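You operate a simulated robot arm through the tools that you are given. There is no shell and no other tool.

The job below is to be done with a simulated robot arm. You get a single attempt, and the scene is never put back.

Task
Move the grey mat's board into bay TWO and the blue board onto that mat.
Fine: cream deck off for the change, on again after, so that TWO lights.
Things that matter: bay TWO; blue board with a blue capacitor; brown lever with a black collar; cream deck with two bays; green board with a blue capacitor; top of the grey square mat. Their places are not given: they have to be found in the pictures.

The check looks at the end state, three seconds after you hand in, the way a careful person would. Anything else that was tipped, shoved, dropped, spilled or broken makes it a failure.

Robot
A 6-joint arm with a fingered hand, fixed in place. Base frame: the origin is on the floor under the middle of its stand, x ahead of it, y to its left, z up. Lengths are in mm, angles in rad, forces in N, time in s.
It reaches about 1346 mm from its shoulder. Its first joint turns from -2.601 to 2.601 rad. Payload 3.5 kg.
Tool frame: the origin (TCP) lies between the finger pads and is the grasp point; the fingertips stand 26 mm ahead of it; z points along the fingers, y is the line along which they close. The gripper opens to 132 mm; its body begins 73 mm behind the TCP. The gripper is a hand of 4 fingers: y runs from the thumb to the fingers, the wrist lies at [0, 0, -234] in the tool frame, and closing takes about 1.5 s.
Orientation is that of the tool frame in the base frame, as a unit quaternion [w, x, y, z]. With the fingers straight down and closing along the base's y, the tool's x points along the base's -x, its y along +y and its z along -z.

Tools
- The arm moves only by the tool step_arm. Its argument "targets" is a list that holds one entry, the list of rows, each a list of 6 numbers: the shift along the base's x, y, z in mm, then the turn, a rotation vector about the base's x, y, z in rad. In form: [[[x, y, z, ax, ay, az], ...]]. A call has 1 to 20 rows; each row shifts and turns the commanded pose from where the row before left it. "gripper" is the opening in per cent of the stroke, from 0 (shut) to 100 (fully open), set as the call begins (left out, the last holds). Rows are played at 5 a second. More than 50 mm and 0.15 rad between two rows, or a gripper value outside its range, and nothing of the call is played. Where a pose cannot be reached the arm comes as near as it can. A force on the tool above 40 N (or 10 N above the force at the start of the call, whichever is more), or a blocked arm, ends the call early, and 0.2 s more pass. Each finger travels about 108 mm/s and halts on what it meets, pressing with about 31 N; the grip force reading is that of the motor and also rises with nothing between the fingers. The clock runs only during rows and for 0.2 s after the last one: add rows that do not move to give the fingers time. It gives the time, the measured TCP pose, the force on the tool (base axes), the opening and the grip force at its end, in the units of the frame above (readings bear some noise), with the torque about the TCP (base axes, N m) and any sound that the robot's microphone picked up.
- Cameras (640 x 400 px; columns grow to the right, rows downward): "scene" is fixed at [224.7, 501.5, 1401.3]; the picture's right is [-0.78, -0.62, 0.00], its down [-0.35, 0.44, -0.83] and it looks along [0.52, -0.65, -0.56] (base axes); focal length 346 px, centre (320, 200). "wrist" rides on the gripper at [68, 2, -97] in the tool frame; the picture's right is [-0.02, 1.00, 0.00], its down [-0.82, -0.02, -0.58] and it looks along [-0.58, -0.01, 0.82] (tool axes); focal length 270 px, centre (320, 200).
- snapshot(camera): a new picture of that camera. It takes no simulated time.
- lift_body(by): slides the trunk up (or, below 0, down) by that many mm; the arm rides with it, the base frame stays. It gives what a move gives, with no picture.
- curl_fingers(finger1, finger2, finger3, thumb_bend): sets how far each is bent, from 0 (flat) to 100 (curled in); at 30 the hand is open as for a grip, at 70 the pads meet at the TCP. One left out holds its place. A second passes; each finger stops where it meets its share of the squeeze, and holds until it gets a number again. A gripper value or a shape takes the hand back. It gives what a move gives, with no picture; readings hold the bend of each and the force on the fingers (four entries, about 0 where the hand has none), thumb and palm.
- hand_shape(shape): the hand has 4 fingers and takes this shape, open, in about a second: jaw (thumb against the fingers, like two jaws); tri (thumb and two fingers); tip (a fingertip pinch); poke (one finger out to press); point (the index stretched); flat (the hand flat); cup (the hand cupped); fist (a fist). The gripper value then closes the fingers along that shape, each until it touches; the sizes above hold for jaw. It gives what a move gives, with no picture.
- point_at(camera, pixels): for up to 12 pixels [column, row] of the newest picture of that camera ("zoom" is the newest enlarged one), the place [x, y, z] in the base frame of the surface seen there, good to about 2 mm, but the place of the scene camera against the robot may be out by one fixed shift of up to 25 mm in any direction. It takes no simulated time.
- enlarge(camera, box): a new picture of the part [left, top, right, bottom] of that camera's present view, enlarged. It takes no simulated time.
- hand_in(): hands the job in; it is judged then, once.

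Open the gripper and draw the arm clear of the work before you hand the job in, unless the task says otherwise.

The tools are called after ">>>" by a JSON object that holds its "name" and its "arguments". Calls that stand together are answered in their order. step_arm: Moves the arm, as the interface text tells. Its arguments: {"type":"object","properties":{"targets":{"type":"array"},"gripper":{"type":"number"}},"required":["targets"]} The other tools are called the same way: lift_body (by) moves the trunk up or down; hand_shape (shape) gives the hand a shape; curl_fingers (finger1, finger2, finger3, thumb_bend) moves the fingers one by one; snapshot (camera) takes a picture; point_at (camera, pixels) gives the place of the surface under pixels of a picture; enlarge (camera, box) takes an enlarged picture of a part of a camera's view; hand_in () hands the job in.

At the start:

```text
t: 0.0
tcp_pos: [470.5, -528.5, 1024.0]
tool_rot: [0.001, 0.0, 1.0, 0.0]
contact_force: [0.4, 0.7, 0.0]
wrist_torque: [0.09, -0.03, -0.01]
finger_gap: 131.8
grip_force: 0.1
shape: jaw
bend: [30.0, 30.0, 30.0, 30.0]
finger forces: [0.1, 0.0, 0.0, 0.1, 0.0, 0.1]
trunk travel left (down, up): [-923.0, 47.0]
```

scene: 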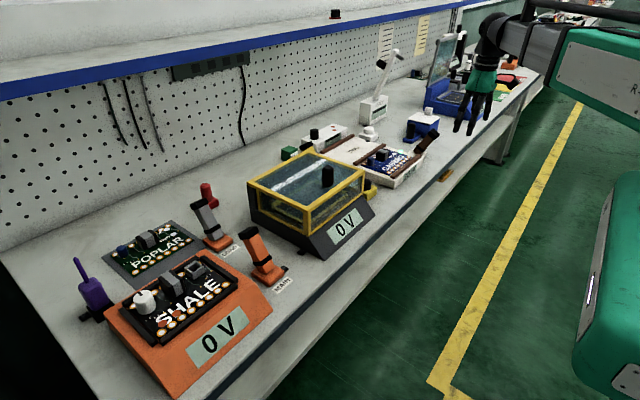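
wrist: 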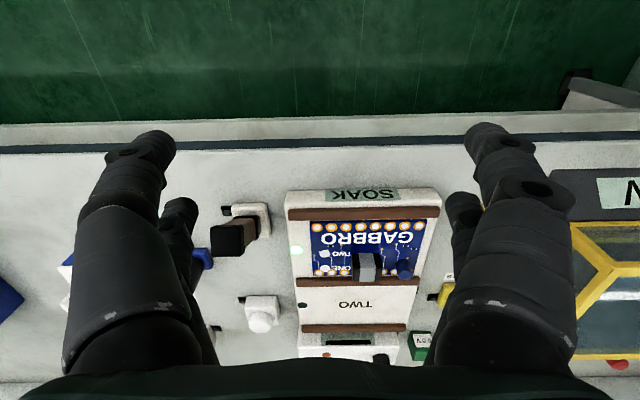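

The scene shows an orange device at left with a grey mat behind it (POPLAR board near 155,255), and a cream deck near (380,160) with a GABBRO blue board. I'll enlarge the areas to look closer.

>>> {"name": "enlarge", "arguments": {"camera": "scene", "box": [270, 90, 470, 215]}}

>>> {"name": "enlarge", "arguments": {"camera": "scene", "box": [70, 170, 310, 320]}}

>>> {"name": "enlarge", "arguments": {"camera": "wrist", "box": [180, 160, 460, 370]}}

>>> {"name": "enlarge", "arguments": {"camera": "scene", "box": [380, 20, 560, 140]}}

```text
3.20 times, centred on (370, 152) of scene
```

zoom: 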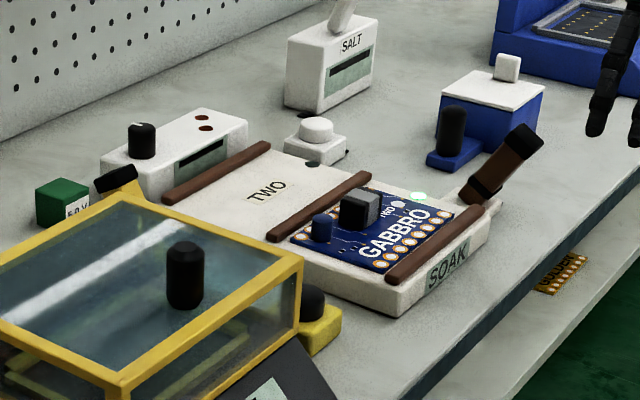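

```text
2.67 times, centred on (190, 245) of scene
```

zoom: 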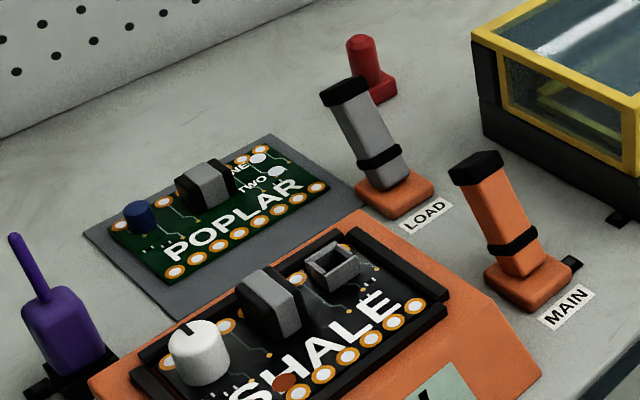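

```text
1.90 times, centred on (320, 265) of wrist
```

zoom: 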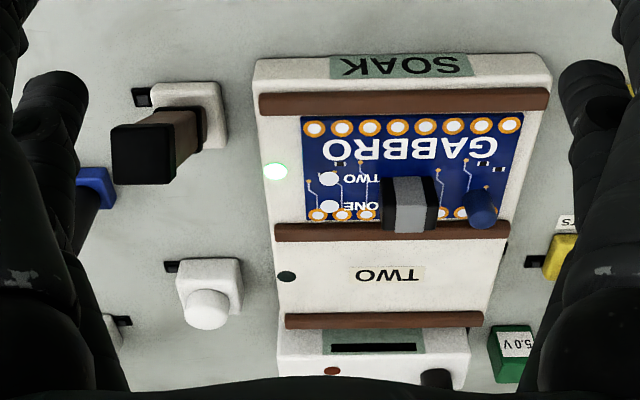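

```text
3.33 times, centred on (470, 80) of scene
```

zoom: 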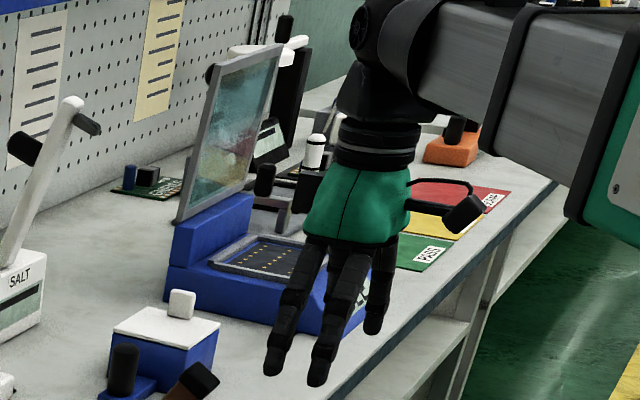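

The deck shows bay ONE holding GABBRO with its lamp lit, bay TWO empty with a dark lamp, the brown lever beside it. I'll query positions of key points from the scene and wrist pictures.

>>> {"name": "point_at", "arguments": {"camera": "scene", "pixels": [[155, 255], [112, 262], [172, 224], [140, 285], [208, 255], [148, 241], [122, 249], [380, 155], [352, 150], [426, 142], [412, 157], [370, 132]]}}

>>> {"name": "point_at", "arguments": {"camera": "wrist", "pixels": [[366, 240], [365, 267], [404, 270], [361, 305], [229, 238], [262, 220], [262, 318], [298, 250], [303, 306], [293, 200], [437, 200], [340, 340]]}}

>>> {"name": "enlarge", "arguments": {"camera": "scene", "box": [400, 120, 460, 158]}}

>>> {"name": "enlarge", "arguments": {"camera": "wrist", "box": [190, 180, 310, 255]}}

```text
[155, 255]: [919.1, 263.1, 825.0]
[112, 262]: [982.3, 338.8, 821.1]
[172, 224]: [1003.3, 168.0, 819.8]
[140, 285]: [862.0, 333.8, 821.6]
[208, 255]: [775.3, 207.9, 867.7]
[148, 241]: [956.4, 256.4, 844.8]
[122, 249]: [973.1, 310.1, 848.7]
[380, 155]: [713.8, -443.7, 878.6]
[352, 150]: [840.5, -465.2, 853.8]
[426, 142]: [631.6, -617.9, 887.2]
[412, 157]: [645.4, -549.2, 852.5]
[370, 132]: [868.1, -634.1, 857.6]
```

```text
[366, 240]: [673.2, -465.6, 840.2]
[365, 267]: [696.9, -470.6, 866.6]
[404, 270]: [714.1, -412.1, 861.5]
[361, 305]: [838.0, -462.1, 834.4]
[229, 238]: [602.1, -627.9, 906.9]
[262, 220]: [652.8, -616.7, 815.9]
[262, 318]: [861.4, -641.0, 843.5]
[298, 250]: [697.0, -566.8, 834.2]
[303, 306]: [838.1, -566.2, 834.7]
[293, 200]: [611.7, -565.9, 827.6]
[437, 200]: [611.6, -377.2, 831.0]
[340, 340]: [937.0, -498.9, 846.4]
```

```text
10.53 times, centred on (430, 139) of scene
```

zoom: 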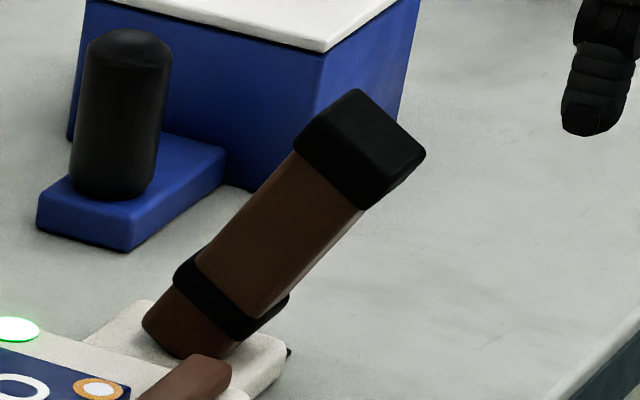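

```text
5.33 times, centred on (250, 218) of wrist
```

zoom: 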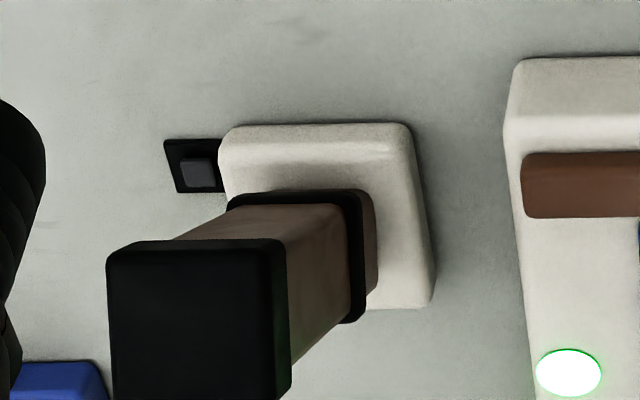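

The lever base sits near (652,-617,816) with its top leaning toward the robot at (602,-628,907); its deck's lamp ONE is lit. I'll raise and move the hand forward to get a better wrist view of the deck and lever.

>>> {"name": "step_arm", "arguments": {"targets": [[[30, 0, 40, 0, 0, 0], [30, 0, 40, 0, 0, 0], [30, 10, 30, 0, 0, 0], [0, 0, 0, 0, 0, 0]]]}}

>>> {"name": "snapshot", "arguments": {"camera": "wrist"}}

>>> {"name": "snapshot", "arguments": {"camera": "scene"}}

```text
t: 1.0
tcp_pos: [559.6, -517.1, 1023.8]
tool_rot: [0.001, 0.0, 1.0, 0.0]
contact_force: [0.6, 0.1, 0.5]
wrist_torque: [-0.01, 0.01, -0.02]
finger_gap: 132.2
grip_force: 0.0
shape: jaw
bend: [30.0, 30.0, 30.0, 30.0]
finger forces: [0.1, 0.0, 0.0, 0.0, 0.0, 0.0]
out of reach, approached as far as the arm can: row 1, 2, 3
trunk travel left (down, up): [-923.0, 47.0]
```

```text
taken
```

wrist: 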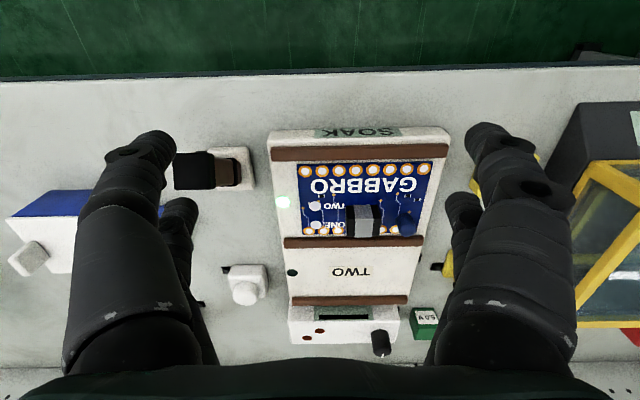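

```text
taken
```

scene: 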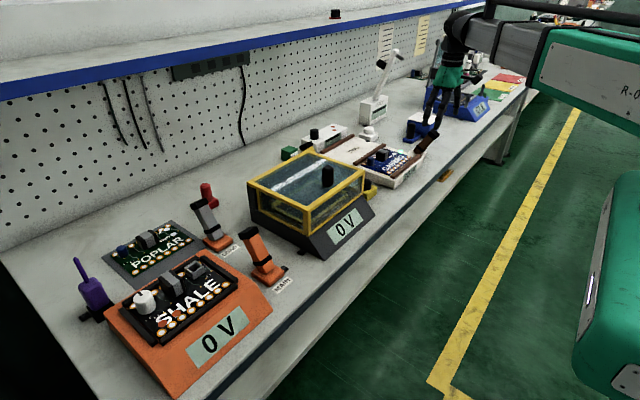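

Moving up was reported out of reach (z stayed at 1024) while x advanced. I'll lift the trunk by 40 mm to gain height and look at the detailed wrist view.

>>> {"name": "lift_body", "arguments": {"by": 45}}

>>> {"name": "enlarge", "arguments": {"camera": "wrist", "box": [220, 120, 460, 370]}}

>>> {"name": "snapshot", "arguments": {"camera": "wrist"}}

```text
t: 1.9
tcp_pos: [559.3, -516.7, 1069.0]
tool_rot: [0.001, 0.001, 1.0, 0.001]
contact_force: [-0.5, 0.4, 0.1]
wrist_torque: [-0.01, 0.0, 0.01]
finger_gap: 131.7
grip_force: 0.1
shape: jaw
bend: [30.0, 30.0, 30.0, 30.0]
finger forces: [0.0, 0.0, 0.0, 0.0, 0.1, 0.1]
trunk travel left (down, up): [-968.0, 2.0]
```

```text
1.60 times, centred on (340, 245) of wrist
```

zoom: 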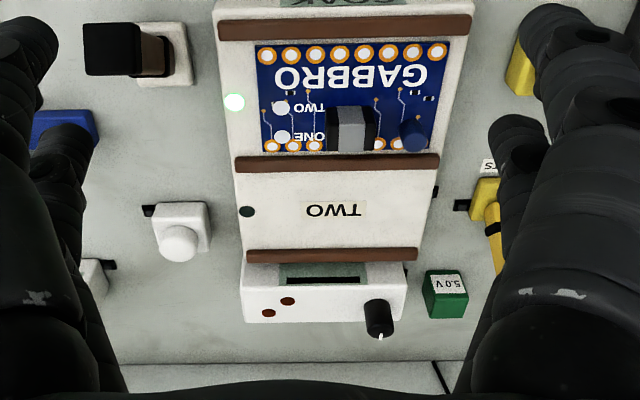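

```text
taken
```

wrist: 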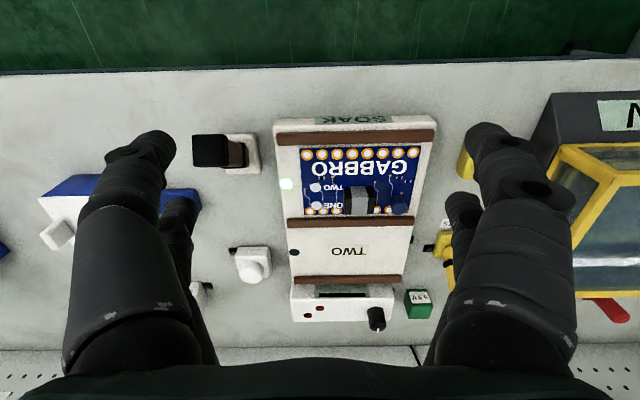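

Now the whole deck is visible: rails at rows ~137, 222, 279, GABBRO in bay ONE and bay TWO empty. I'll measure the rails, board corners, block, capacitor and bay TWO edges.

>>> {"name": "point_at", "arguments": {"camera": "wrist", "pixels": [[301, 150], [419, 149], [303, 215], [408, 215], [350, 142], [350, 222], [350, 228], [350, 218], [350, 273], [350, 279], [294, 252], [404, 250]]}}

>>> {"name": "point_at", "arguments": {"camera": "wrist", "pixels": [[361, 193], [361, 210], [346, 200], [376, 200], [399, 203], [348, 252], [208, 150], [240, 153], [246, 153], [250, 145], [276, 130], [437, 130]]}}

>>> {"name": "enlarge", "arguments": {"camera": "wrist", "box": [290, 130, 430, 230]}}

>>> {"name": "enlarge", "arguments": {"camera": "wrist", "box": [180, 115, 280, 185]}}

```text
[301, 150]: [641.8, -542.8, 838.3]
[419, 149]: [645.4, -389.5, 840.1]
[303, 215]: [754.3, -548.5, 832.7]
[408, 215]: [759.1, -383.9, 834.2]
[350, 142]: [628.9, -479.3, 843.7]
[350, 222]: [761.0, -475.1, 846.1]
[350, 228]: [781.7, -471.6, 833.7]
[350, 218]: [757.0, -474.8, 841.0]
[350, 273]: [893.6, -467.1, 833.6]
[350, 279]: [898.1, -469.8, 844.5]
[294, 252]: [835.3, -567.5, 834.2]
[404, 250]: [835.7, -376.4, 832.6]
```

```text
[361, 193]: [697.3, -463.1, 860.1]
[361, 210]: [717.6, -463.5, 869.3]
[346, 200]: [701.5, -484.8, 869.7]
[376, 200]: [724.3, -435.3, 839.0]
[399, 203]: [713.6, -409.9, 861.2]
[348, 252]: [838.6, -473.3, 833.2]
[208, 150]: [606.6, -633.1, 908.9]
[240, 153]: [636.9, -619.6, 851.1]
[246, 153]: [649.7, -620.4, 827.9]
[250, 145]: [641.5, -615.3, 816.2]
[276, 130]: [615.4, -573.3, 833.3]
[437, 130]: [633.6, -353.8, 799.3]
```

```text
4.00 times, centred on (360, 180) of wrist
```

zoom: 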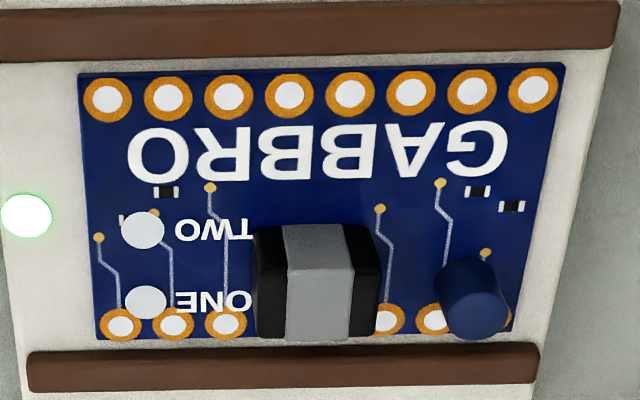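

```text
5.71 times, centred on (230, 150) of wrist
```

zoom: 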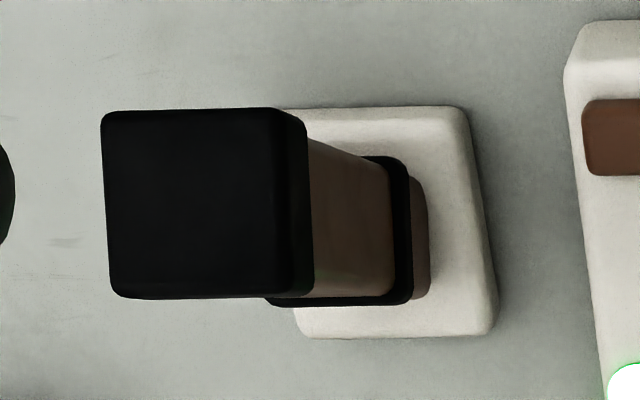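

Bay ONE's board spans roughly x 642–752, y −543…−389, with its block near (711,−464,869); bay TWO is centred around (836,−470). Now I'll measure the obstacles: the blue item near the lever, yellow box, knob box, wall and mat surroundings in the scene picture.

>>> {"name": "snapshot", "arguments": {"camera": "scene"}}

>>> {"name": "enlarge", "arguments": {"camera": "scene", "box": [280, 90, 480, 215]}}

>>> {"name": "point_at", "arguments": {"camera": "scene", "pixels": [[327, 168], [310, 152], [250, 185], [362, 172], [305, 208], [347, 225], [383, 62], [396, 52], [372, 100], [314, 133], [404, 128], [330, 128]]}}

>>> {"name": "point_at", "arguments": {"camera": "scene", "pixels": [[206, 187], [198, 205], [245, 230], [145, 297], [170, 283], [197, 268], [80, 265], [230, 285], [270, 310], [130, 185], [118, 225], [335, 12]]}}

```text
taken
```

scene: 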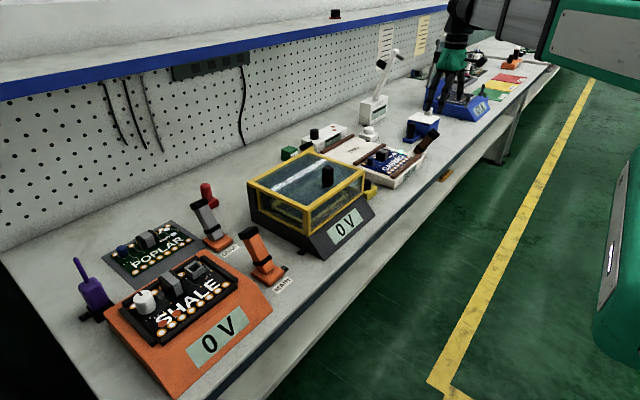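

```text
3.20 times, centred on (380, 152) of scene
```

zoom: 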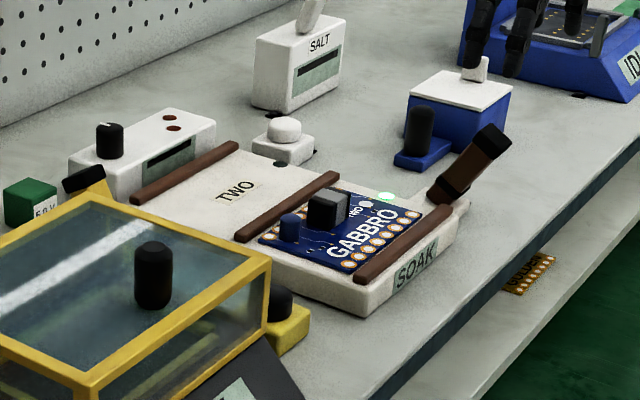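

```text
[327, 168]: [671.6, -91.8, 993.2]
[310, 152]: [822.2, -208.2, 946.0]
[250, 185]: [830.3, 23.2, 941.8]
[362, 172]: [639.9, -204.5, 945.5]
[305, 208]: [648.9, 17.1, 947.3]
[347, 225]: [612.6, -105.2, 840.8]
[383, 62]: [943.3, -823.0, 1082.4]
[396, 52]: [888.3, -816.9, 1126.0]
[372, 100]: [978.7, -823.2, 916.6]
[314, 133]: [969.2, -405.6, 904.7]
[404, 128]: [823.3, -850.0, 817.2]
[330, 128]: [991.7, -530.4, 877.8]
```

```text
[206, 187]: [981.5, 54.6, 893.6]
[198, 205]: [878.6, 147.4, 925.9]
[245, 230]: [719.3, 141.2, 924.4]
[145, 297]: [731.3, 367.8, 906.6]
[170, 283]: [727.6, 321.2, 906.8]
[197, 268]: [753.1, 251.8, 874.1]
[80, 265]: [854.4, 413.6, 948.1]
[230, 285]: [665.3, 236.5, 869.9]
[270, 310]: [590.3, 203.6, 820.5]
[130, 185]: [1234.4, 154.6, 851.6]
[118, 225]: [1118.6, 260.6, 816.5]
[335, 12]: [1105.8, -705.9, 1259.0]
```

Measuring the peg and blue box near the lever (scene (411,130), (412,138), (424,118)), plus lever details.

>>> {"name": "point_at", "arguments": {"camera": "scene", "pixels": [[411, 121], [411, 132], [405, 138], [418, 136], [408, 108], [424, 120], [440, 122], [429, 99], [433, 133], [421, 147], [425, 141], [428, 137]]}}

>>> {"name": "point_at", "arguments": {"camera": "wrist", "pixels": [[195, 137], [226, 137], [196, 164], [226, 165], [235, 140], [242, 165], [212, 150], [258, 134], [259, 170], [199, 195], [75, 215], [60, 237]]}}

```text
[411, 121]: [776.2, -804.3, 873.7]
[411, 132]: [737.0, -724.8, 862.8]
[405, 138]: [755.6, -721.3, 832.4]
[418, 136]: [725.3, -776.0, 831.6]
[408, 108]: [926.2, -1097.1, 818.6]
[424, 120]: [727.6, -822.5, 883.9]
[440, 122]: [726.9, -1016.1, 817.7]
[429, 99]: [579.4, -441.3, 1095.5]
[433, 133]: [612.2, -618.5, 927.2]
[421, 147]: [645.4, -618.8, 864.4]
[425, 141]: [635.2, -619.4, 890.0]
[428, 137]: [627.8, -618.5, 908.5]
```

```text
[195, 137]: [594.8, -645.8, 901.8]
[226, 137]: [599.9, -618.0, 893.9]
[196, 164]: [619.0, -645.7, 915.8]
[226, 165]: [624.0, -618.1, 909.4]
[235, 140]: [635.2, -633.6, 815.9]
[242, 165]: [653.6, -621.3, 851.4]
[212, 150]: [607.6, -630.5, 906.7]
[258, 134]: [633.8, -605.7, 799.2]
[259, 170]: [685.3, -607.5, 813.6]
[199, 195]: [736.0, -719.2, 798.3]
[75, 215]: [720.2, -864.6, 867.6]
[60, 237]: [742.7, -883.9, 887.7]
```

The lever's cap is at about (608,−632,907), pivot near (655,−632,820), leaning 28° toward the robot; peg at (737,−725) stays clear. I'll turn the hand +90° about z so it closes along x (thumb on the far side), then check the view.

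>>> {"name": "step_arm", "arguments": {"targets": [[[0, 0, 0, 0, 0, 0.1428], [0, 0, 0, 0, 0, 0.1428], [0, 0, 0, 0, 0, 0.1428], [0, 0, 0, 0, 0, 0.1428], [0, 0, 0, 0, 0, 0.1428], [0, 0, 0, 0, 0, 0.1428], [0, 0, 0, 0, 0, 0.1428], [0, 0, 0, 0, 0, 0.1428], [0, 0, 0, 0, 0, 0.1428], [0, 0, 0, 0, 0, 0.1428], [0, 0, 0, 0, 0, 0.1428], [0, 0, 0, 0, 0, 0]]]}}

>>> {"name": "snapshot", "arguments": {"camera": "wrist"}}

>>> {"name": "snapshot", "arguments": {"camera": "scene"}}

```text
t: 4.5
tcp_pos: [564.7, -511.8, 1067.8]
tool_rot: [-0.001, -0.322, 0.947, -0.001]
contact_force: [-0.2, 0.5, -0.2]
wrist_torque: [0.0, 0.0, -0.01]
finger_gap: 132.0
grip_force: 0.1
shape: jaw
bend: [30.0, 30.0, 30.0, 30.0]
finger forces: [0.0, 0.0, 0.0, 0.1, 0.1, 0.0]
out of reach, approached as far as the arm can: row 5, 6, 7, 8, 9, 10, 11
trunk travel left (down, up): [-968.0, 2.0]
```

```text
taken
```

wrist: 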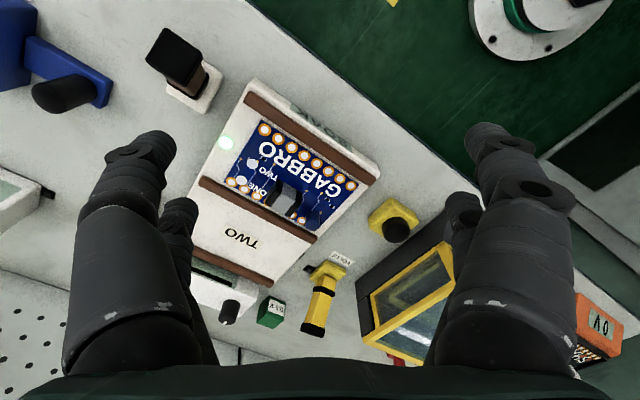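

```text
taken
```

scene: 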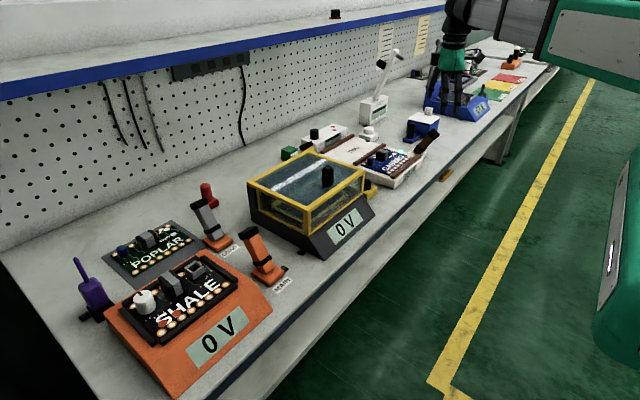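

The +90° turn stops at about +37° (joint limit). I'll go the other way to −90° (thumb near the robot, fingers on the far side).

>>> {"name": "step_arm", "arguments": {"targets": [[[0, 0, 0, 0, 0, -0.14], [0, 0, 0, 0, 0, -0.14], [0, 0, 0, 0, 0, -0.14], [0, 0, 0, 0, 0, -0.14], [0, 0, 0, 0, 0, -0.14], [0, 0, 0, 0, 0, -0.14], [0, 0, 0, 0, 0, -0.14], [0, 0, 0, 0, 0, -0.14], [0, 0, 0, 0, 0, -0.14], [0, 0, 0, 0, 0, -0.14], [0, 0, 0, 0, 0, -0.14], [0, 0, 0, 0, 0, -0.14], [0, 0, 0, 0, 0, -0.14], [0, 0, 0, 0, 0, -0.14], [0, 0, 0, 0, 0, -0.14], [0, 0, 0, 0, 0, -0.127], [0, 0, 0, 0, 0, 0]]]}}

>>> {"name": "snapshot", "arguments": {"camera": "wrist"}}

>>> {"name": "snapshot", "arguments": {"camera": "scene"}}

```text
t: 8.1
tcp_pos: [565.7, -512.1, 1068.3]
tool_rot: [-0.001, 0.708, 0.707, 0.001]
contact_force: [-0.3, -0.5, 0.0]
wrist_torque: [0.0, -0.01, 0.0]
finger_gap: 131.9
grip_force: 0.1
shape: jaw
bend: [30.0, 30.0, 30.0, 30.0]
finger forces: [0.0, 0.0, 0.0, 0.0, 0.1, 0.1]
trunk travel left (down, up): [-968.0, 2.0]
```

```text
taken
```

wrist: 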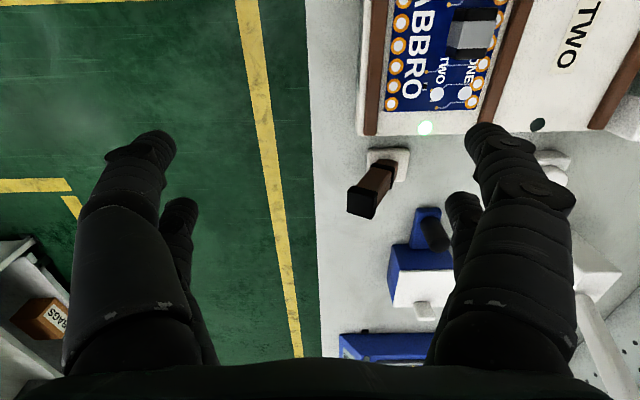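

```text
taken
```

scene: 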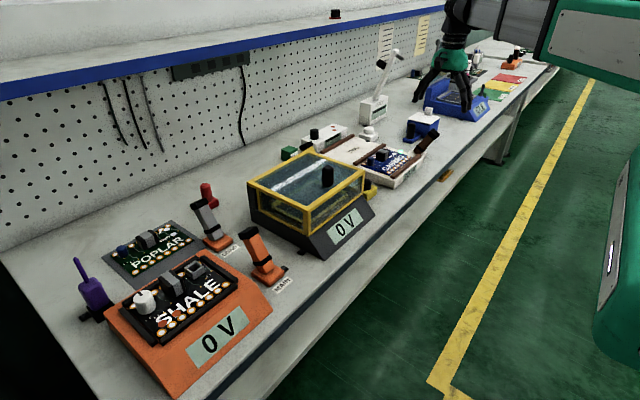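

The −90° orientation was reached exactly (tool x along +y, fingers on +x side). I'll move above the brown lever at about (622,−632) and check the view before descending.

>>> {"name": "step_arm", "arguments": {"targets": [[[14, -30, 0, 0, 0, 0], [14, -30, 0, 0, 0, 0], [14, -30, -10, 0, 0, 0], [14, -30, -20, 0, 0, 0], [0, 0, -30, 0, 0, 0], [0, 0, 0, 0, 0, 0]]]}}

>>> {"name": "snapshot", "arguments": {"camera": "wrist"}}

>>> {"name": "snapshot", "arguments": {"camera": "scene"}}

```text
t: 9.5
tcp_pos: [616.3, -633.6, 1070.4]
tool_rot: [-0.001, 0.708, 0.707, 0.002]
contact_force: [0.2, -0.1, 1.7]
wrist_torque: [0.0, 0.0, 0.01]
finger_gap: 132.0
grip_force: 0.1
shape: jaw
bend: [30.0, 30.0, 30.0, 30.0]
finger forces: [0.0, 0.0, 0.1, 0.1, 0.0, 0.0]
out of reach, approached as far as the arm can: row 3, 4, 5
trunk travel left (down, up): [-968.0, 2.0]
```

```text
taken
```

wrist: 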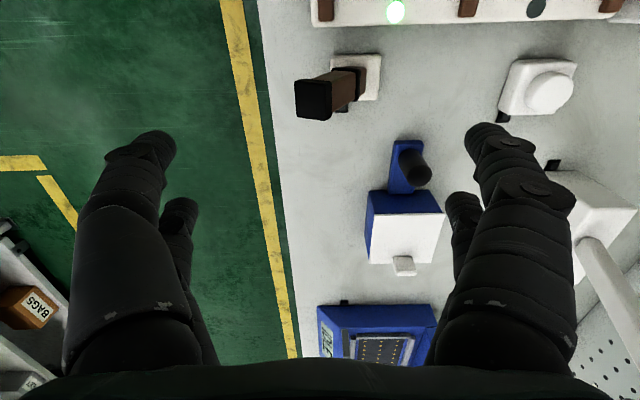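

```text
taken
```

scene: 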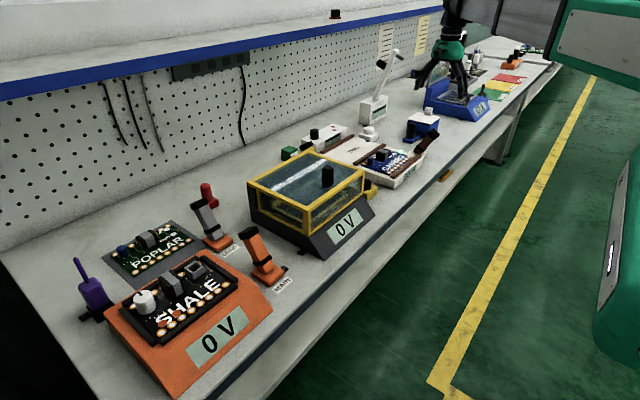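

Vertical arm moves are refused but the trunk moves z cleanly, so I'll use lift_body for height. I'm above the lever at (616,−634); lowering 120 mm first, then checking the view.

>>> {"name": "lift_body", "arguments": {"by": -120}}

>>> {"name": "snapshot", "arguments": {"camera": "wrist"}}

>>> {"name": "enlarge", "arguments": {"camera": "scene", "box": [360, 70, 520, 170]}}

```text
t: 11.0
tcp_pos: [617.8, -632.3, 948.7]
tool_rot: [-0.001, 0.707, 0.707, 0.002]
contact_force: [0.0, -0.6, 1.2]
wrist_torque: [0.01, -0.01, -0.01]
finger_gap: 131.8
grip_force: 0.1
shape: jaw
bend: [30.0, 30.0, 30.0, 30.0]
finger forces: [0.0, 0.1, 0.0, 0.0, 0.0, 0.0]
trunk travel left (down, up): [-848.0, 122.0]
```

```text
taken
```

wrist: 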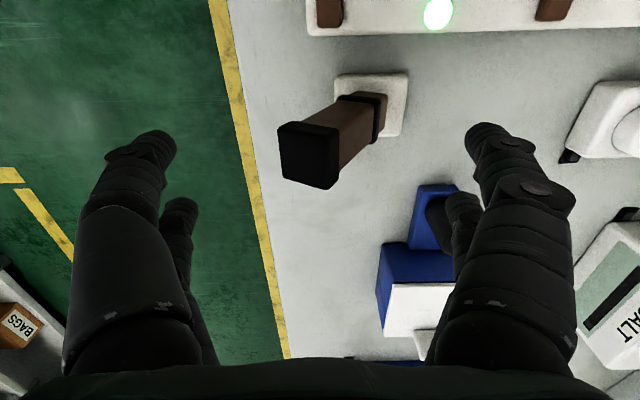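

```text
4.00 times, centred on (440, 120) of scene
```

zoom: 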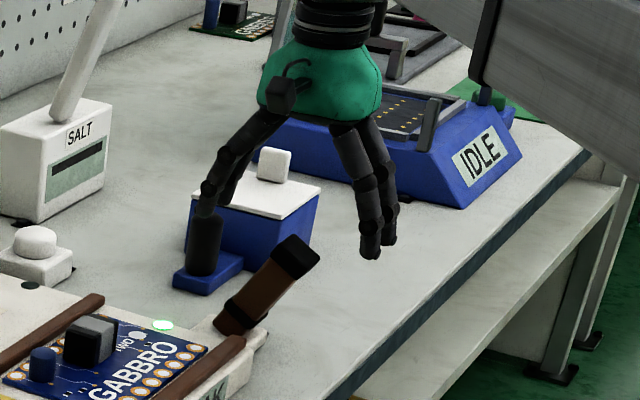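

The cap sits centred between the digits (around (310,155)). I'll lower another 52 mm so the digits straddle the lever.

>>> {"name": "lift_body", "arguments": {"by": -52}}

>>> {"name": "snapshot", "arguments": {"camera": "wrist"}}

>>> {"name": "enlarge", "arguments": {"camera": "scene", "box": [360, 70, 520, 170]}}

```text
t: 11.9
tcp_pos: [617.2, -633.3, 897.1]
tool_rot: [-0.001, 0.707, 0.707, 0.001]
contact_force: [0.3, -0.1, 1.1]
wrist_torque: [-0.02, 0.01, -0.02]
finger_gap: 132.0
grip_force: 0.0
shape: jaw
bend: [30.0, 30.0, 30.0, 30.0]
finger forces: [0.0, 0.0, 0.0, 0.0, 0.0, 0.1]
trunk travel left (down, up): [-796.0, 174.0]
```

```text
taken
```

wrist: 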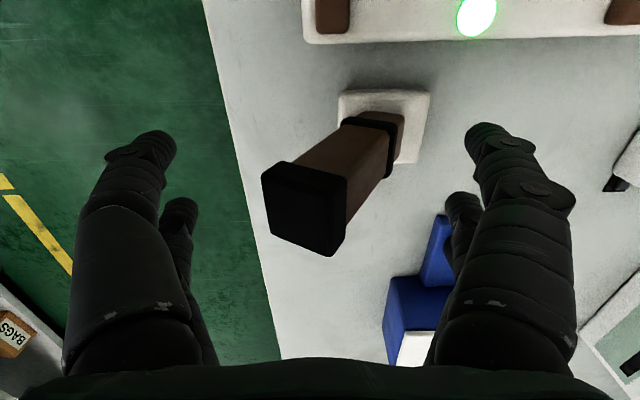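

```text
4.00 times, centred on (440, 120) of scene
```

zoom: 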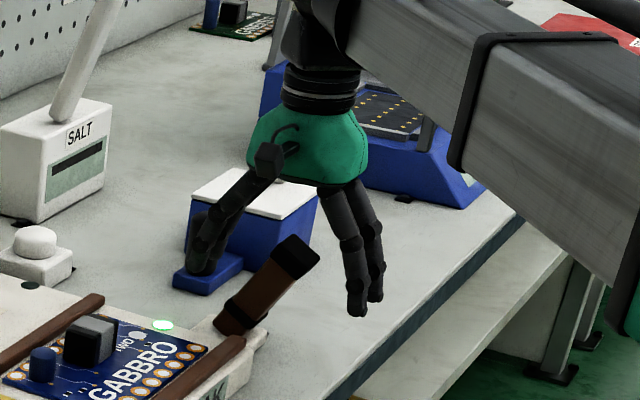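

I'll measure the digits' tip locations with the wrist camera to know where the finger surfaces are relative to the lever.

>>> {"name": "point_at", "arguments": {"camera": "wrist", "pixels": [[157, 145], [172, 150], [140, 160], [180, 207], [192, 210], [185, 235], [483, 132], [470, 140], [505, 150], [460, 200], [449, 205], [462, 230]]}}

>>> {"name": "point_at", "arguments": {"camera": "wrist", "pixels": [[265, 180], [345, 185], [303, 205], [330, 250], [275, 225], [345, 160], [380, 140], [372, 120], [350, 95], [410, 150], [430, 250], [437, 230]]}}

```text
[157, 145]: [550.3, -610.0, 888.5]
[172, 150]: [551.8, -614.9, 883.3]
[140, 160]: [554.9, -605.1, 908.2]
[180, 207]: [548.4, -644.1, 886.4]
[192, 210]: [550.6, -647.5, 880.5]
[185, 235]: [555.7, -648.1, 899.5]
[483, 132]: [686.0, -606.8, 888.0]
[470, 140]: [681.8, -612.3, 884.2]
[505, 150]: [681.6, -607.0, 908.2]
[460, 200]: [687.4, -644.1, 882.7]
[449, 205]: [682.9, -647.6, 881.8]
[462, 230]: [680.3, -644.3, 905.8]
```

```text
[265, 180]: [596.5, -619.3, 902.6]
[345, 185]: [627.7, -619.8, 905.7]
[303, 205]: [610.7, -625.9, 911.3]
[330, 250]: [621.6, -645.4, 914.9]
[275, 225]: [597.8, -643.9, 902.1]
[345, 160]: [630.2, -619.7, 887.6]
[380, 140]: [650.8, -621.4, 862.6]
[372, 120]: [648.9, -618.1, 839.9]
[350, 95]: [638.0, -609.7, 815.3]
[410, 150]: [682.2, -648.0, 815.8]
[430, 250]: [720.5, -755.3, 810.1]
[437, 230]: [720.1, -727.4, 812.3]
```

Near digits' inner faces are at x≈552, each side has two digits at y≈−614 and −650, straddling the lever's edges. I'll push +x gradually, watching forces.

>>> {"name": "step_arm", "arguments": {"targets": [[[15, 0, 0, 0, 0, 0], [15, 0, 0, 0, 0, 0], [10, 0, 0, 0, 0, 0], [8, 0, 0, 0, 0, 0], [8, 0, 0, 0, 0, 0], [8, 0, 0, 0, 0, 0], [8, 0, 0, 0, 0, 0], [0, 0, 0, 0, 0, 0]]]}}

>>> {"name": "snapshot", "arguments": {"camera": "wrist"}}

```text
t: 13.7
tcp_pos: [688.2, -632.5, 899.7]
tool_rot: [-0.001, 0.707, 0.707, 0.001]
contact_force: [-11.6, 4.3, 17.7]
wrist_torque: [-0.23, 1.25, -0.41]
finger_gap: 131.6
grip_force: 0.0
shape: jaw
bend: [30.0, 30.0, 21.0, 27.0]
finger forces: [0.1, 0.0, 13.4, 0.0, 9.7, 0.1]
trunk travel left (down, up): [-796.0, 174.0]
```

```text
taken
```

wrist: 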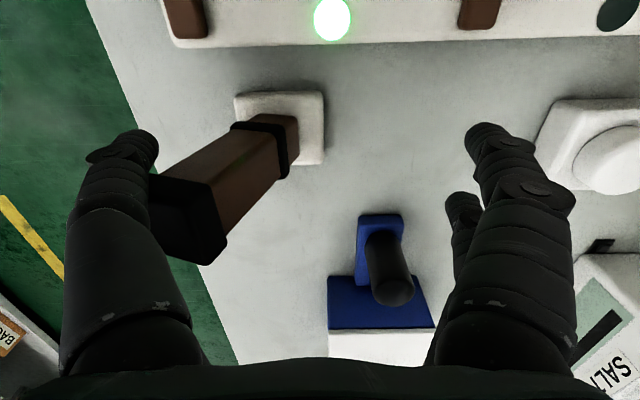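

Contact began (−11.6 N in x, +17.7 N in z) and the compliant open digits bent back. Let me check whether the lever moved.

>>> {"name": "point_at", "arguments": {"camera": "wrist", "pixels": [[208, 185], [227, 240], [160, 235], [197, 260], [185, 215], [280, 120], [300, 115], [290, 95], [240, 200], [255, 175]]}}

>>> {"name": "enlarge", "arguments": {"camera": "scene", "box": [360, 70, 520, 170]}}

```text
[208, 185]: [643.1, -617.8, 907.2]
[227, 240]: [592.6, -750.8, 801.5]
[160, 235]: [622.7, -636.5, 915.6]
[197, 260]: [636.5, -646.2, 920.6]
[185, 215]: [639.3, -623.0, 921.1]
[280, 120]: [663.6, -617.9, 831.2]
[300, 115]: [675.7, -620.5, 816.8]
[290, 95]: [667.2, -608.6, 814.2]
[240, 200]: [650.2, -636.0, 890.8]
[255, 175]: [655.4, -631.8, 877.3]
```

```text
4.00 times, centred on (440, 120) of scene
```

zoom: 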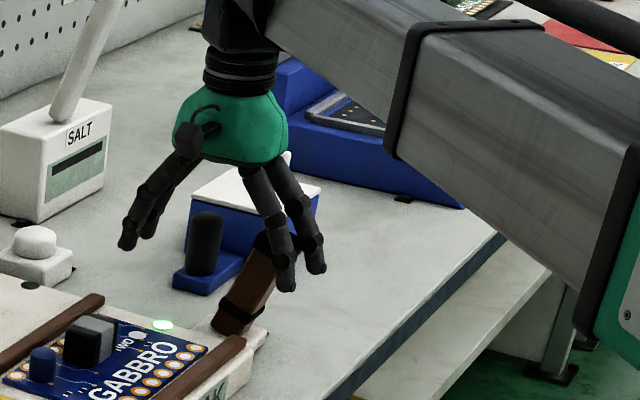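

The lever has moved (cap corner from x 628 to 643, more upright). I'll keep pushing +x in small steps.

>>> {"name": "step_arm", "arguments": {"targets": [[[6, 0, 0, 0, 0, 0], [6, 0, 0, 0, 0, 0], [6, 0, 0, 0, 0, 0], [6, 0, 0, 0, 0, 0], [6, 0, 0, 0, 0, 0], [0, 0, 0, 0, 0, 0]]]}}

>>> {"name": "snapshot", "arguments": {"camera": "wrist"}}

>>> {"name": "enlarge", "arguments": {"camera": "scene", "box": [360, 70, 520, 170]}}

```text
t: 15.1
tcp_pos: [717.2, -632.2, 900.3]
tool_rot: [0.0, 0.707, 0.707, 0.001]
contact_force: [-11.0, -0.5, 31.7]
wrist_torque: [-0.37, 2.4, 0.0]
finger_gap: 132.0
grip_force: 0.0
shape: jaw
bend: [30.0, 30.0, 16.0, 28.0]
finger forces: [0.1, 0.0, 23.4, 0.0, 8.1, 0.0]
trunk travel left (down, up): [-796.0, 174.0]
```

```text
taken
```

wrist: 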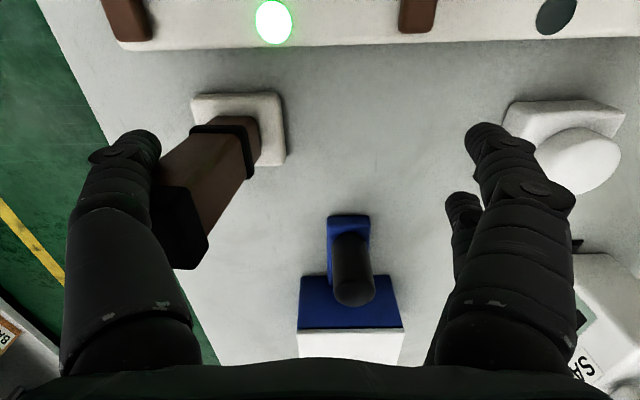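

```text
4.00 times, centred on (440, 120) of scene
```

zoom: 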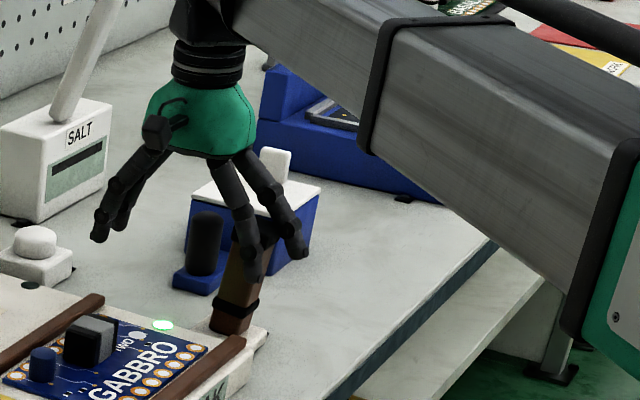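

The lever is near vertical, but the cap rides on the sloped upper part of the digits (z force 31.7 N). I'll raise the trunk 20 mm so the contact is at the straighter fingertip portion.

>>> {"name": "lift_body", "arguments": {"by": 20}}

>>> {"name": "snapshot", "arguments": {"camera": "wrist"}}

```text
t: 15.8
tcp_pos: [719.7, -631.1, 917.1]
tool_rot: [-0.001, 0.707, 0.707, 0.002]
contact_force: [-0.8, 5.3, -1.2]
wrist_torque: [-0.04, -0.02, -0.4]
finger_gap: 131.7
grip_force: 0.0
shape: jaw
bend: [30.0, 30.0, 26.0, 31.0]
finger forces: [0.0, 0.0, 3.2, 0.0, 4.9, 0.0]
trunk travel left (down, up): [-816.0, 154.0]
```

```text
taken
```

wrist: 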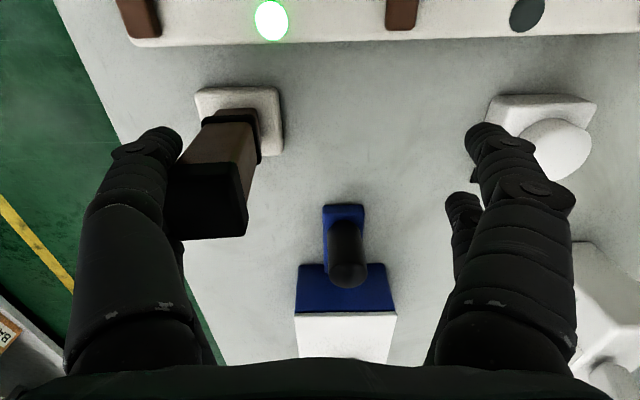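

Forces relaxed and the lever is more upright. Continue pushing +x.

>>> {"name": "step_arm", "arguments": {"targets": [[[6, 0, 0, 0, 0, 0], [6, 0, 0, 0, 0, 0], [6, 0, 0, 0, 0, 0], [6, 0, 0, 0, 0, 0], [6, 0, 0, 0, 0, 0], [0, 0, 0, 0, 0, 0]]]}}

>>> {"name": "snapshot", "arguments": {"camera": "wrist"}}

```text
t: 17.2
tcp_pos: [751.1, -633.6, 917.5]
tool_rot: [0.0, 0.707, 0.707, 0.001]
contact_force: [-3.5, 6.4, -2.7]
wrist_torque: [0.0, -0.17, -0.47]
finger_gap: 131.7
grip_force: 0.1
shape: jaw
bend: [30.0, 30.0, 25.0, 30.0]
finger forces: [0.1, 0.0, 2.6, 0.0, 5.8, 0.0]
trunk travel left (down, up): [-816.0, 154.0]
```

```text
taken
```

wrist: 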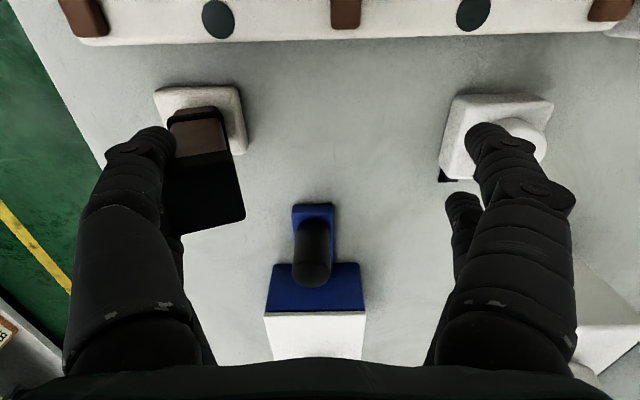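

Both lamps are now dark (deck off). I'll continue so the lever reaches its far stop.

>>> {"name": "step_arm", "arguments": {"targets": [[[5, 0, 0, 0, 0, 0], [5, 0, 0, 0, 0, 0], [5, 0, 0, 0, 0, 0], [5, 0, 0, 0, 0, 0], [0, 0, 0, 0, 0, 0]]]}}

>>> {"name": "snapshot", "arguments": {"camera": "wrist"}}

>>> {"name": "enlarge", "arguments": {"camera": "scene", "box": [360, 70, 520, 170]}}

```text
t: 18.4
tcp_pos: [768.1, -633.8, 918.0]
tool_rot: [0.0, 0.707, 0.707, 0.001]
contact_force: [-5.6, 1.0, -2.4]
wrist_torque: [0.0, -0.07, -0.19]
finger_gap: 131.8
grip_force: 0.1
shape: jaw
bend: [30.0, 30.0, 23.0, 29.0]
finger forces: [0.0, 0.0, 3.8, 0.1, 3.7, 0.0]
trunk travel left (down, up): [-816.0, 154.0]
```

```text
taken
```

wrist: 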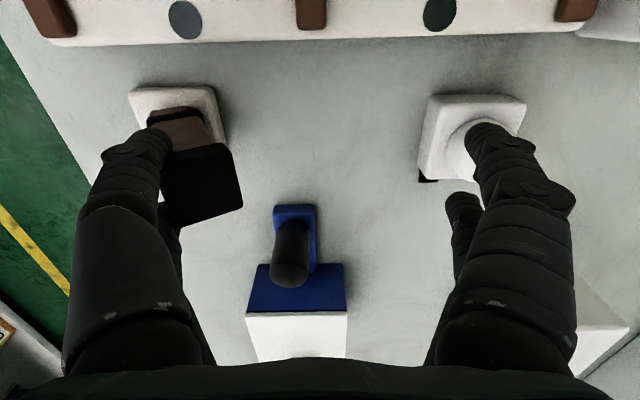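

```text
4.00 times, centred on (440, 120) of scene
```

zoom: 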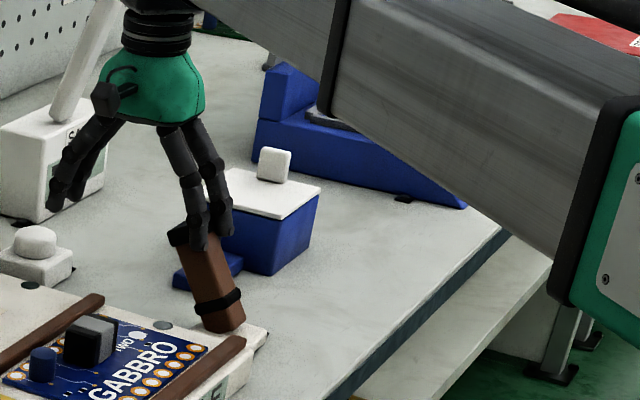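

The lever is now past vertical leaning away. A few more mm to reach the stop, watching force.

>>> {"name": "step_arm", "arguments": {"targets": [[[5, 0, 0, 0, 0, 0], [5, 0, 0, 0, 0, 0], [5, 0, 0, 0, 0, 0], [0, 0, 0, 0, 0, 0]]]}}

>>> {"name": "snapshot", "arguments": {"camera": "wrist"}}

>>> {"name": "point_at", "arguments": {"camera": "wrist", "pixels": [[220, 150], [230, 200], [200, 190], [160, 105], [205, 110]]}}

```text
t: 19.4
tcp_pos: [782.5, -633.7, 918.0]
tool_rot: [-0.001, 0.707, 0.708, 0.001]
contact_force: [-14.2, 2.0, -0.6]
wrist_torque: [0.03, 0.04, -0.33]
finger_gap: 132.1
grip_force: 0.1
shape: jaw
bend: [30.0, 30.0, 14.0, 28.0]
finger forces: [0.1, 0.0, 8.8, 0.0, 5.9, 0.1]
trunk travel left (down, up): [-816.0, 154.0]
```

```text
taken
```

wrist: 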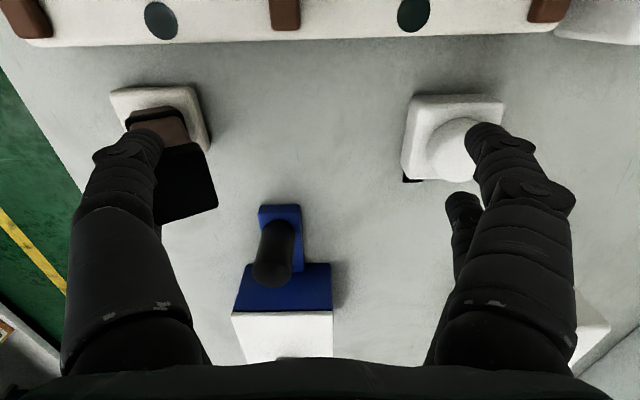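

```text
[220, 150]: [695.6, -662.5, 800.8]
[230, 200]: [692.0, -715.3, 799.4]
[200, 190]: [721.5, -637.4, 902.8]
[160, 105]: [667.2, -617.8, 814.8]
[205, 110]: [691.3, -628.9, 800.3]
```

The lever is at its far stop (force rising to 14 N), deck is off. I'll back off −x 45 mm to release contact, then lift the trunk clear.

>>> {"name": "step_arm", "arguments": {"targets": [[[-15, 0, 0, 0, 0, 0], [-15, 0, 0, 0, 0, 0], [-15, 0, 0, 0, 0, 0], [0, 0, 0, 0, 0, 0]]]}}

>>> {"name": "lift_body", "arguments": {"by": 150}}

>>> {"name": "snapshot", "arguments": {"camera": "wrist"}}

>>> {"name": "enlarge", "arguments": {"camera": "scene", "box": [280, 90, 480, 215]}}

```text
t: 20.4
tcp_pos: [738.2, -632.7, 917.4]
tool_rot: [-0.001, 0.707, 0.707, 0.002]
contact_force: [-0.3, 0.6, 0.5]
wrist_torque: [-0.01, 0.01, 0.04]
finger_gap: 131.9
grip_force: 0.1
shape: jaw
bend: [30.0, 30.0, 30.0, 30.0]
finger forces: [0.0, 0.0, 0.0, 0.0, 0.0, 0.0]
trunk travel left (down, up): [-816.0, 154.0]
```

```text
t: 22.1
tcp_pos: [738.2, -632.8, 1066.8]
tool_rot: [-0.002, 0.707, 0.708, 0.001]
contact_force: [-0.4, 0.7, -0.2]
wrist_torque: [0.03, -0.02, -0.01]
finger_gap: 131.8
grip_force: 0.1
shape: jaw
bend: [30.0, 30.0, 30.0, 30.0]
finger forces: [0.0, 0.0, 0.0, 0.0, 0.0, 0.0]
trunk travel left (down, up): [-966.0, 4.0]
```

```text
taken
```

wrist: 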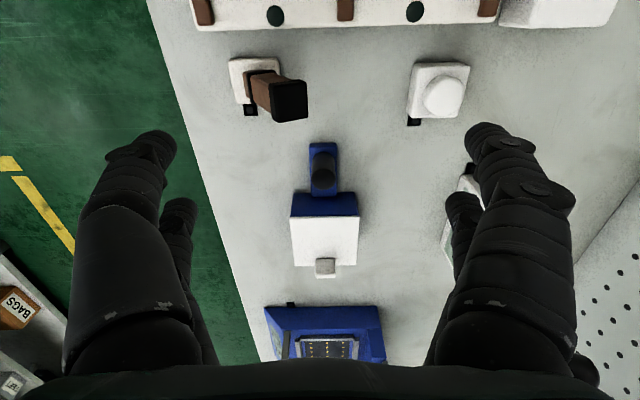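

```text
3.20 times, centred on (380, 152) of scene
```

zoom: 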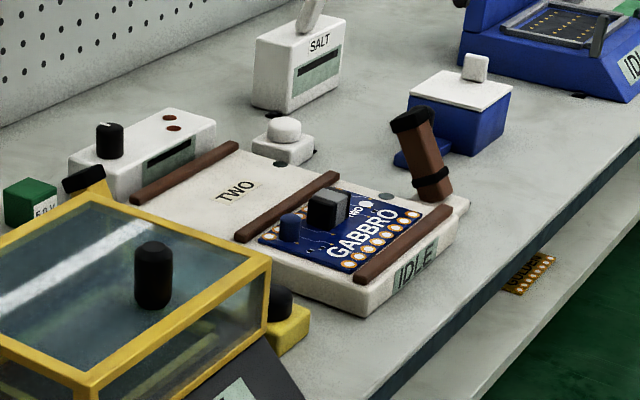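

The display changed from SOAK to IDLE and lamps are dark: the deck is off. Now I'll travel at z≈1067 towards the mat, first segment to about (940,−200).

>>> {"name": "step_arm", "arguments": {"targets": [[[16.8, 36, 0, 0, 0, 0], [16.8, 36, 0, 0, 0, 0], [16.8, 36, 0, 0, 0, 0], [16.8, 36, 0, 0, 0, 0], [16.8, 36, 0, 0, 0, 0], [16.8, 36, 0, 0, 0, 0], [16.8, 36, 0, 0, 0, 0], [16.8, 36, 0, 0, 0, 0], [16.8, 36, 0, 0, 0, 0], [16.8, 36, 0, 0, 0, 0], [16.8, 36, 0, 0, 0, 0], [16.8, 36, 0, 0, 0, 0], [0, 0, 0, 0, 0, 0]]]}}

>>> {"name": "snapshot", "arguments": {"camera": "scene"}}

>>> {"name": "snapshot", "arguments": {"camera": "wrist"}}

```text
t: 24.9
tcp_pos: [939.3, -200.1, 1066.6]
tool_rot: [-0.001, 0.707, 0.707, 0.002]
contact_force: [0.5, 0.8, 0.5]
wrist_torque: [-0.02, -0.01, 0.0]
finger_gap: 131.7
grip_force: 0.0
shape: jaw
bend: [30.0, 30.0, 30.0, 30.0]
finger forces: [0.1, 0.0, 0.1, 0.0, 0.0, 0.1]
out of reach, approached as far as the arm can: row 6, 10
trunk travel left (down, up): [-966.0, 4.0]
```

```text
taken
```

scene: 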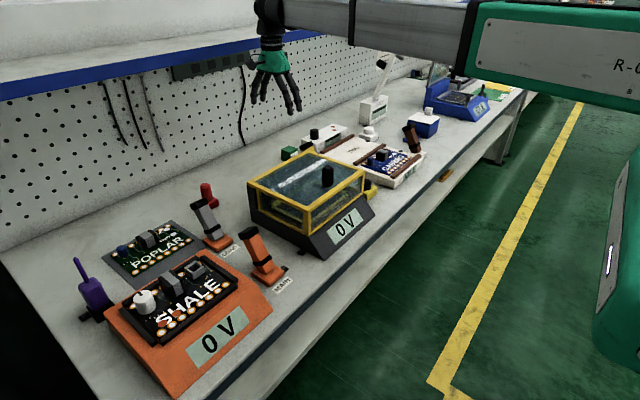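

```text
taken
```

wrist: 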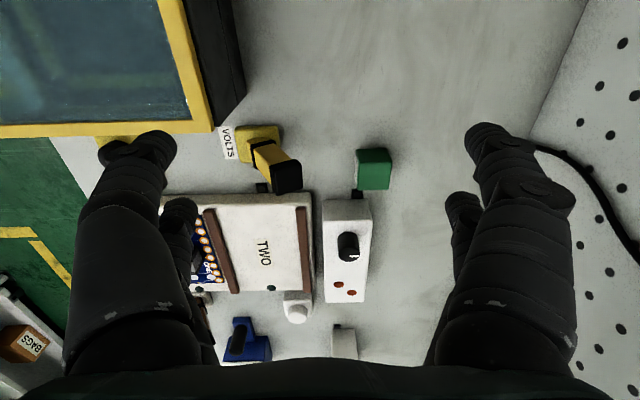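

Reached (939,−200,1067) cleanly. Next segment to above the POPLAR board near (940,250).

>>> {"name": "step_arm", "arguments": {"targets": [[[0, 41, 0, 0, 0, 0], [0, 41, 0, 0, 0, 0], [0, 41, 0, 0, 0, 0], [0, 41, 0, 0, 0, 0], [0, 41, 0, 0, 0, 0], [0, 41, 0, 0, 0, 0], [0, 41, 0, 0, 0, 0], [0, 41, 0, 0, 0, 0], [0, 41, 0, 0, 0, 0], [0, 41, 0, 0, 0, 0], [0, 41, 0, 0, 0, 0], [0, 0, 0, 0, 0, 0]]]}}

>>> {"name": "snapshot", "arguments": {"camera": "scene"}}

>>> {"name": "snapshot", "arguments": {"camera": "wrist"}}

```text
t: 27.5
tcp_pos: [938.4, 251.7, 1066.8]
tool_rot: [-0.001, 0.707, 0.707, 0.002]
contact_force: [1.6, -0.7, 1.0]
wrist_torque: [-0.02, 0.01, -0.01]
finger_gap: 131.9
grip_force: 0.0
shape: jaw
bend: [30.0, 30.0, 30.0, 30.0]
finger forces: [0.0, 0.0, 0.0, 0.0, 0.0, 0.1]
trunk travel left (down, up): [-966.0, 4.0]
```

```text
taken
```

scene: 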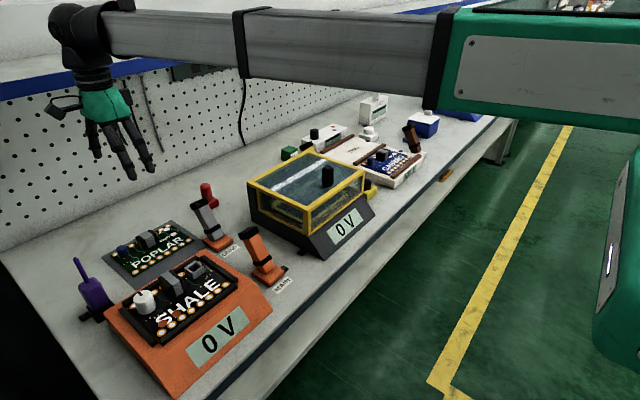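

```text
taken
```

wrist: 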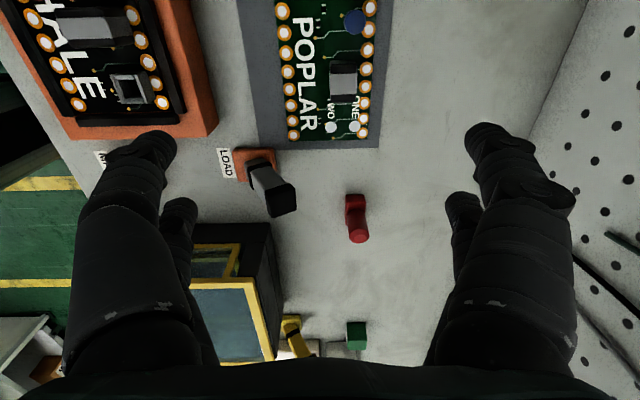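

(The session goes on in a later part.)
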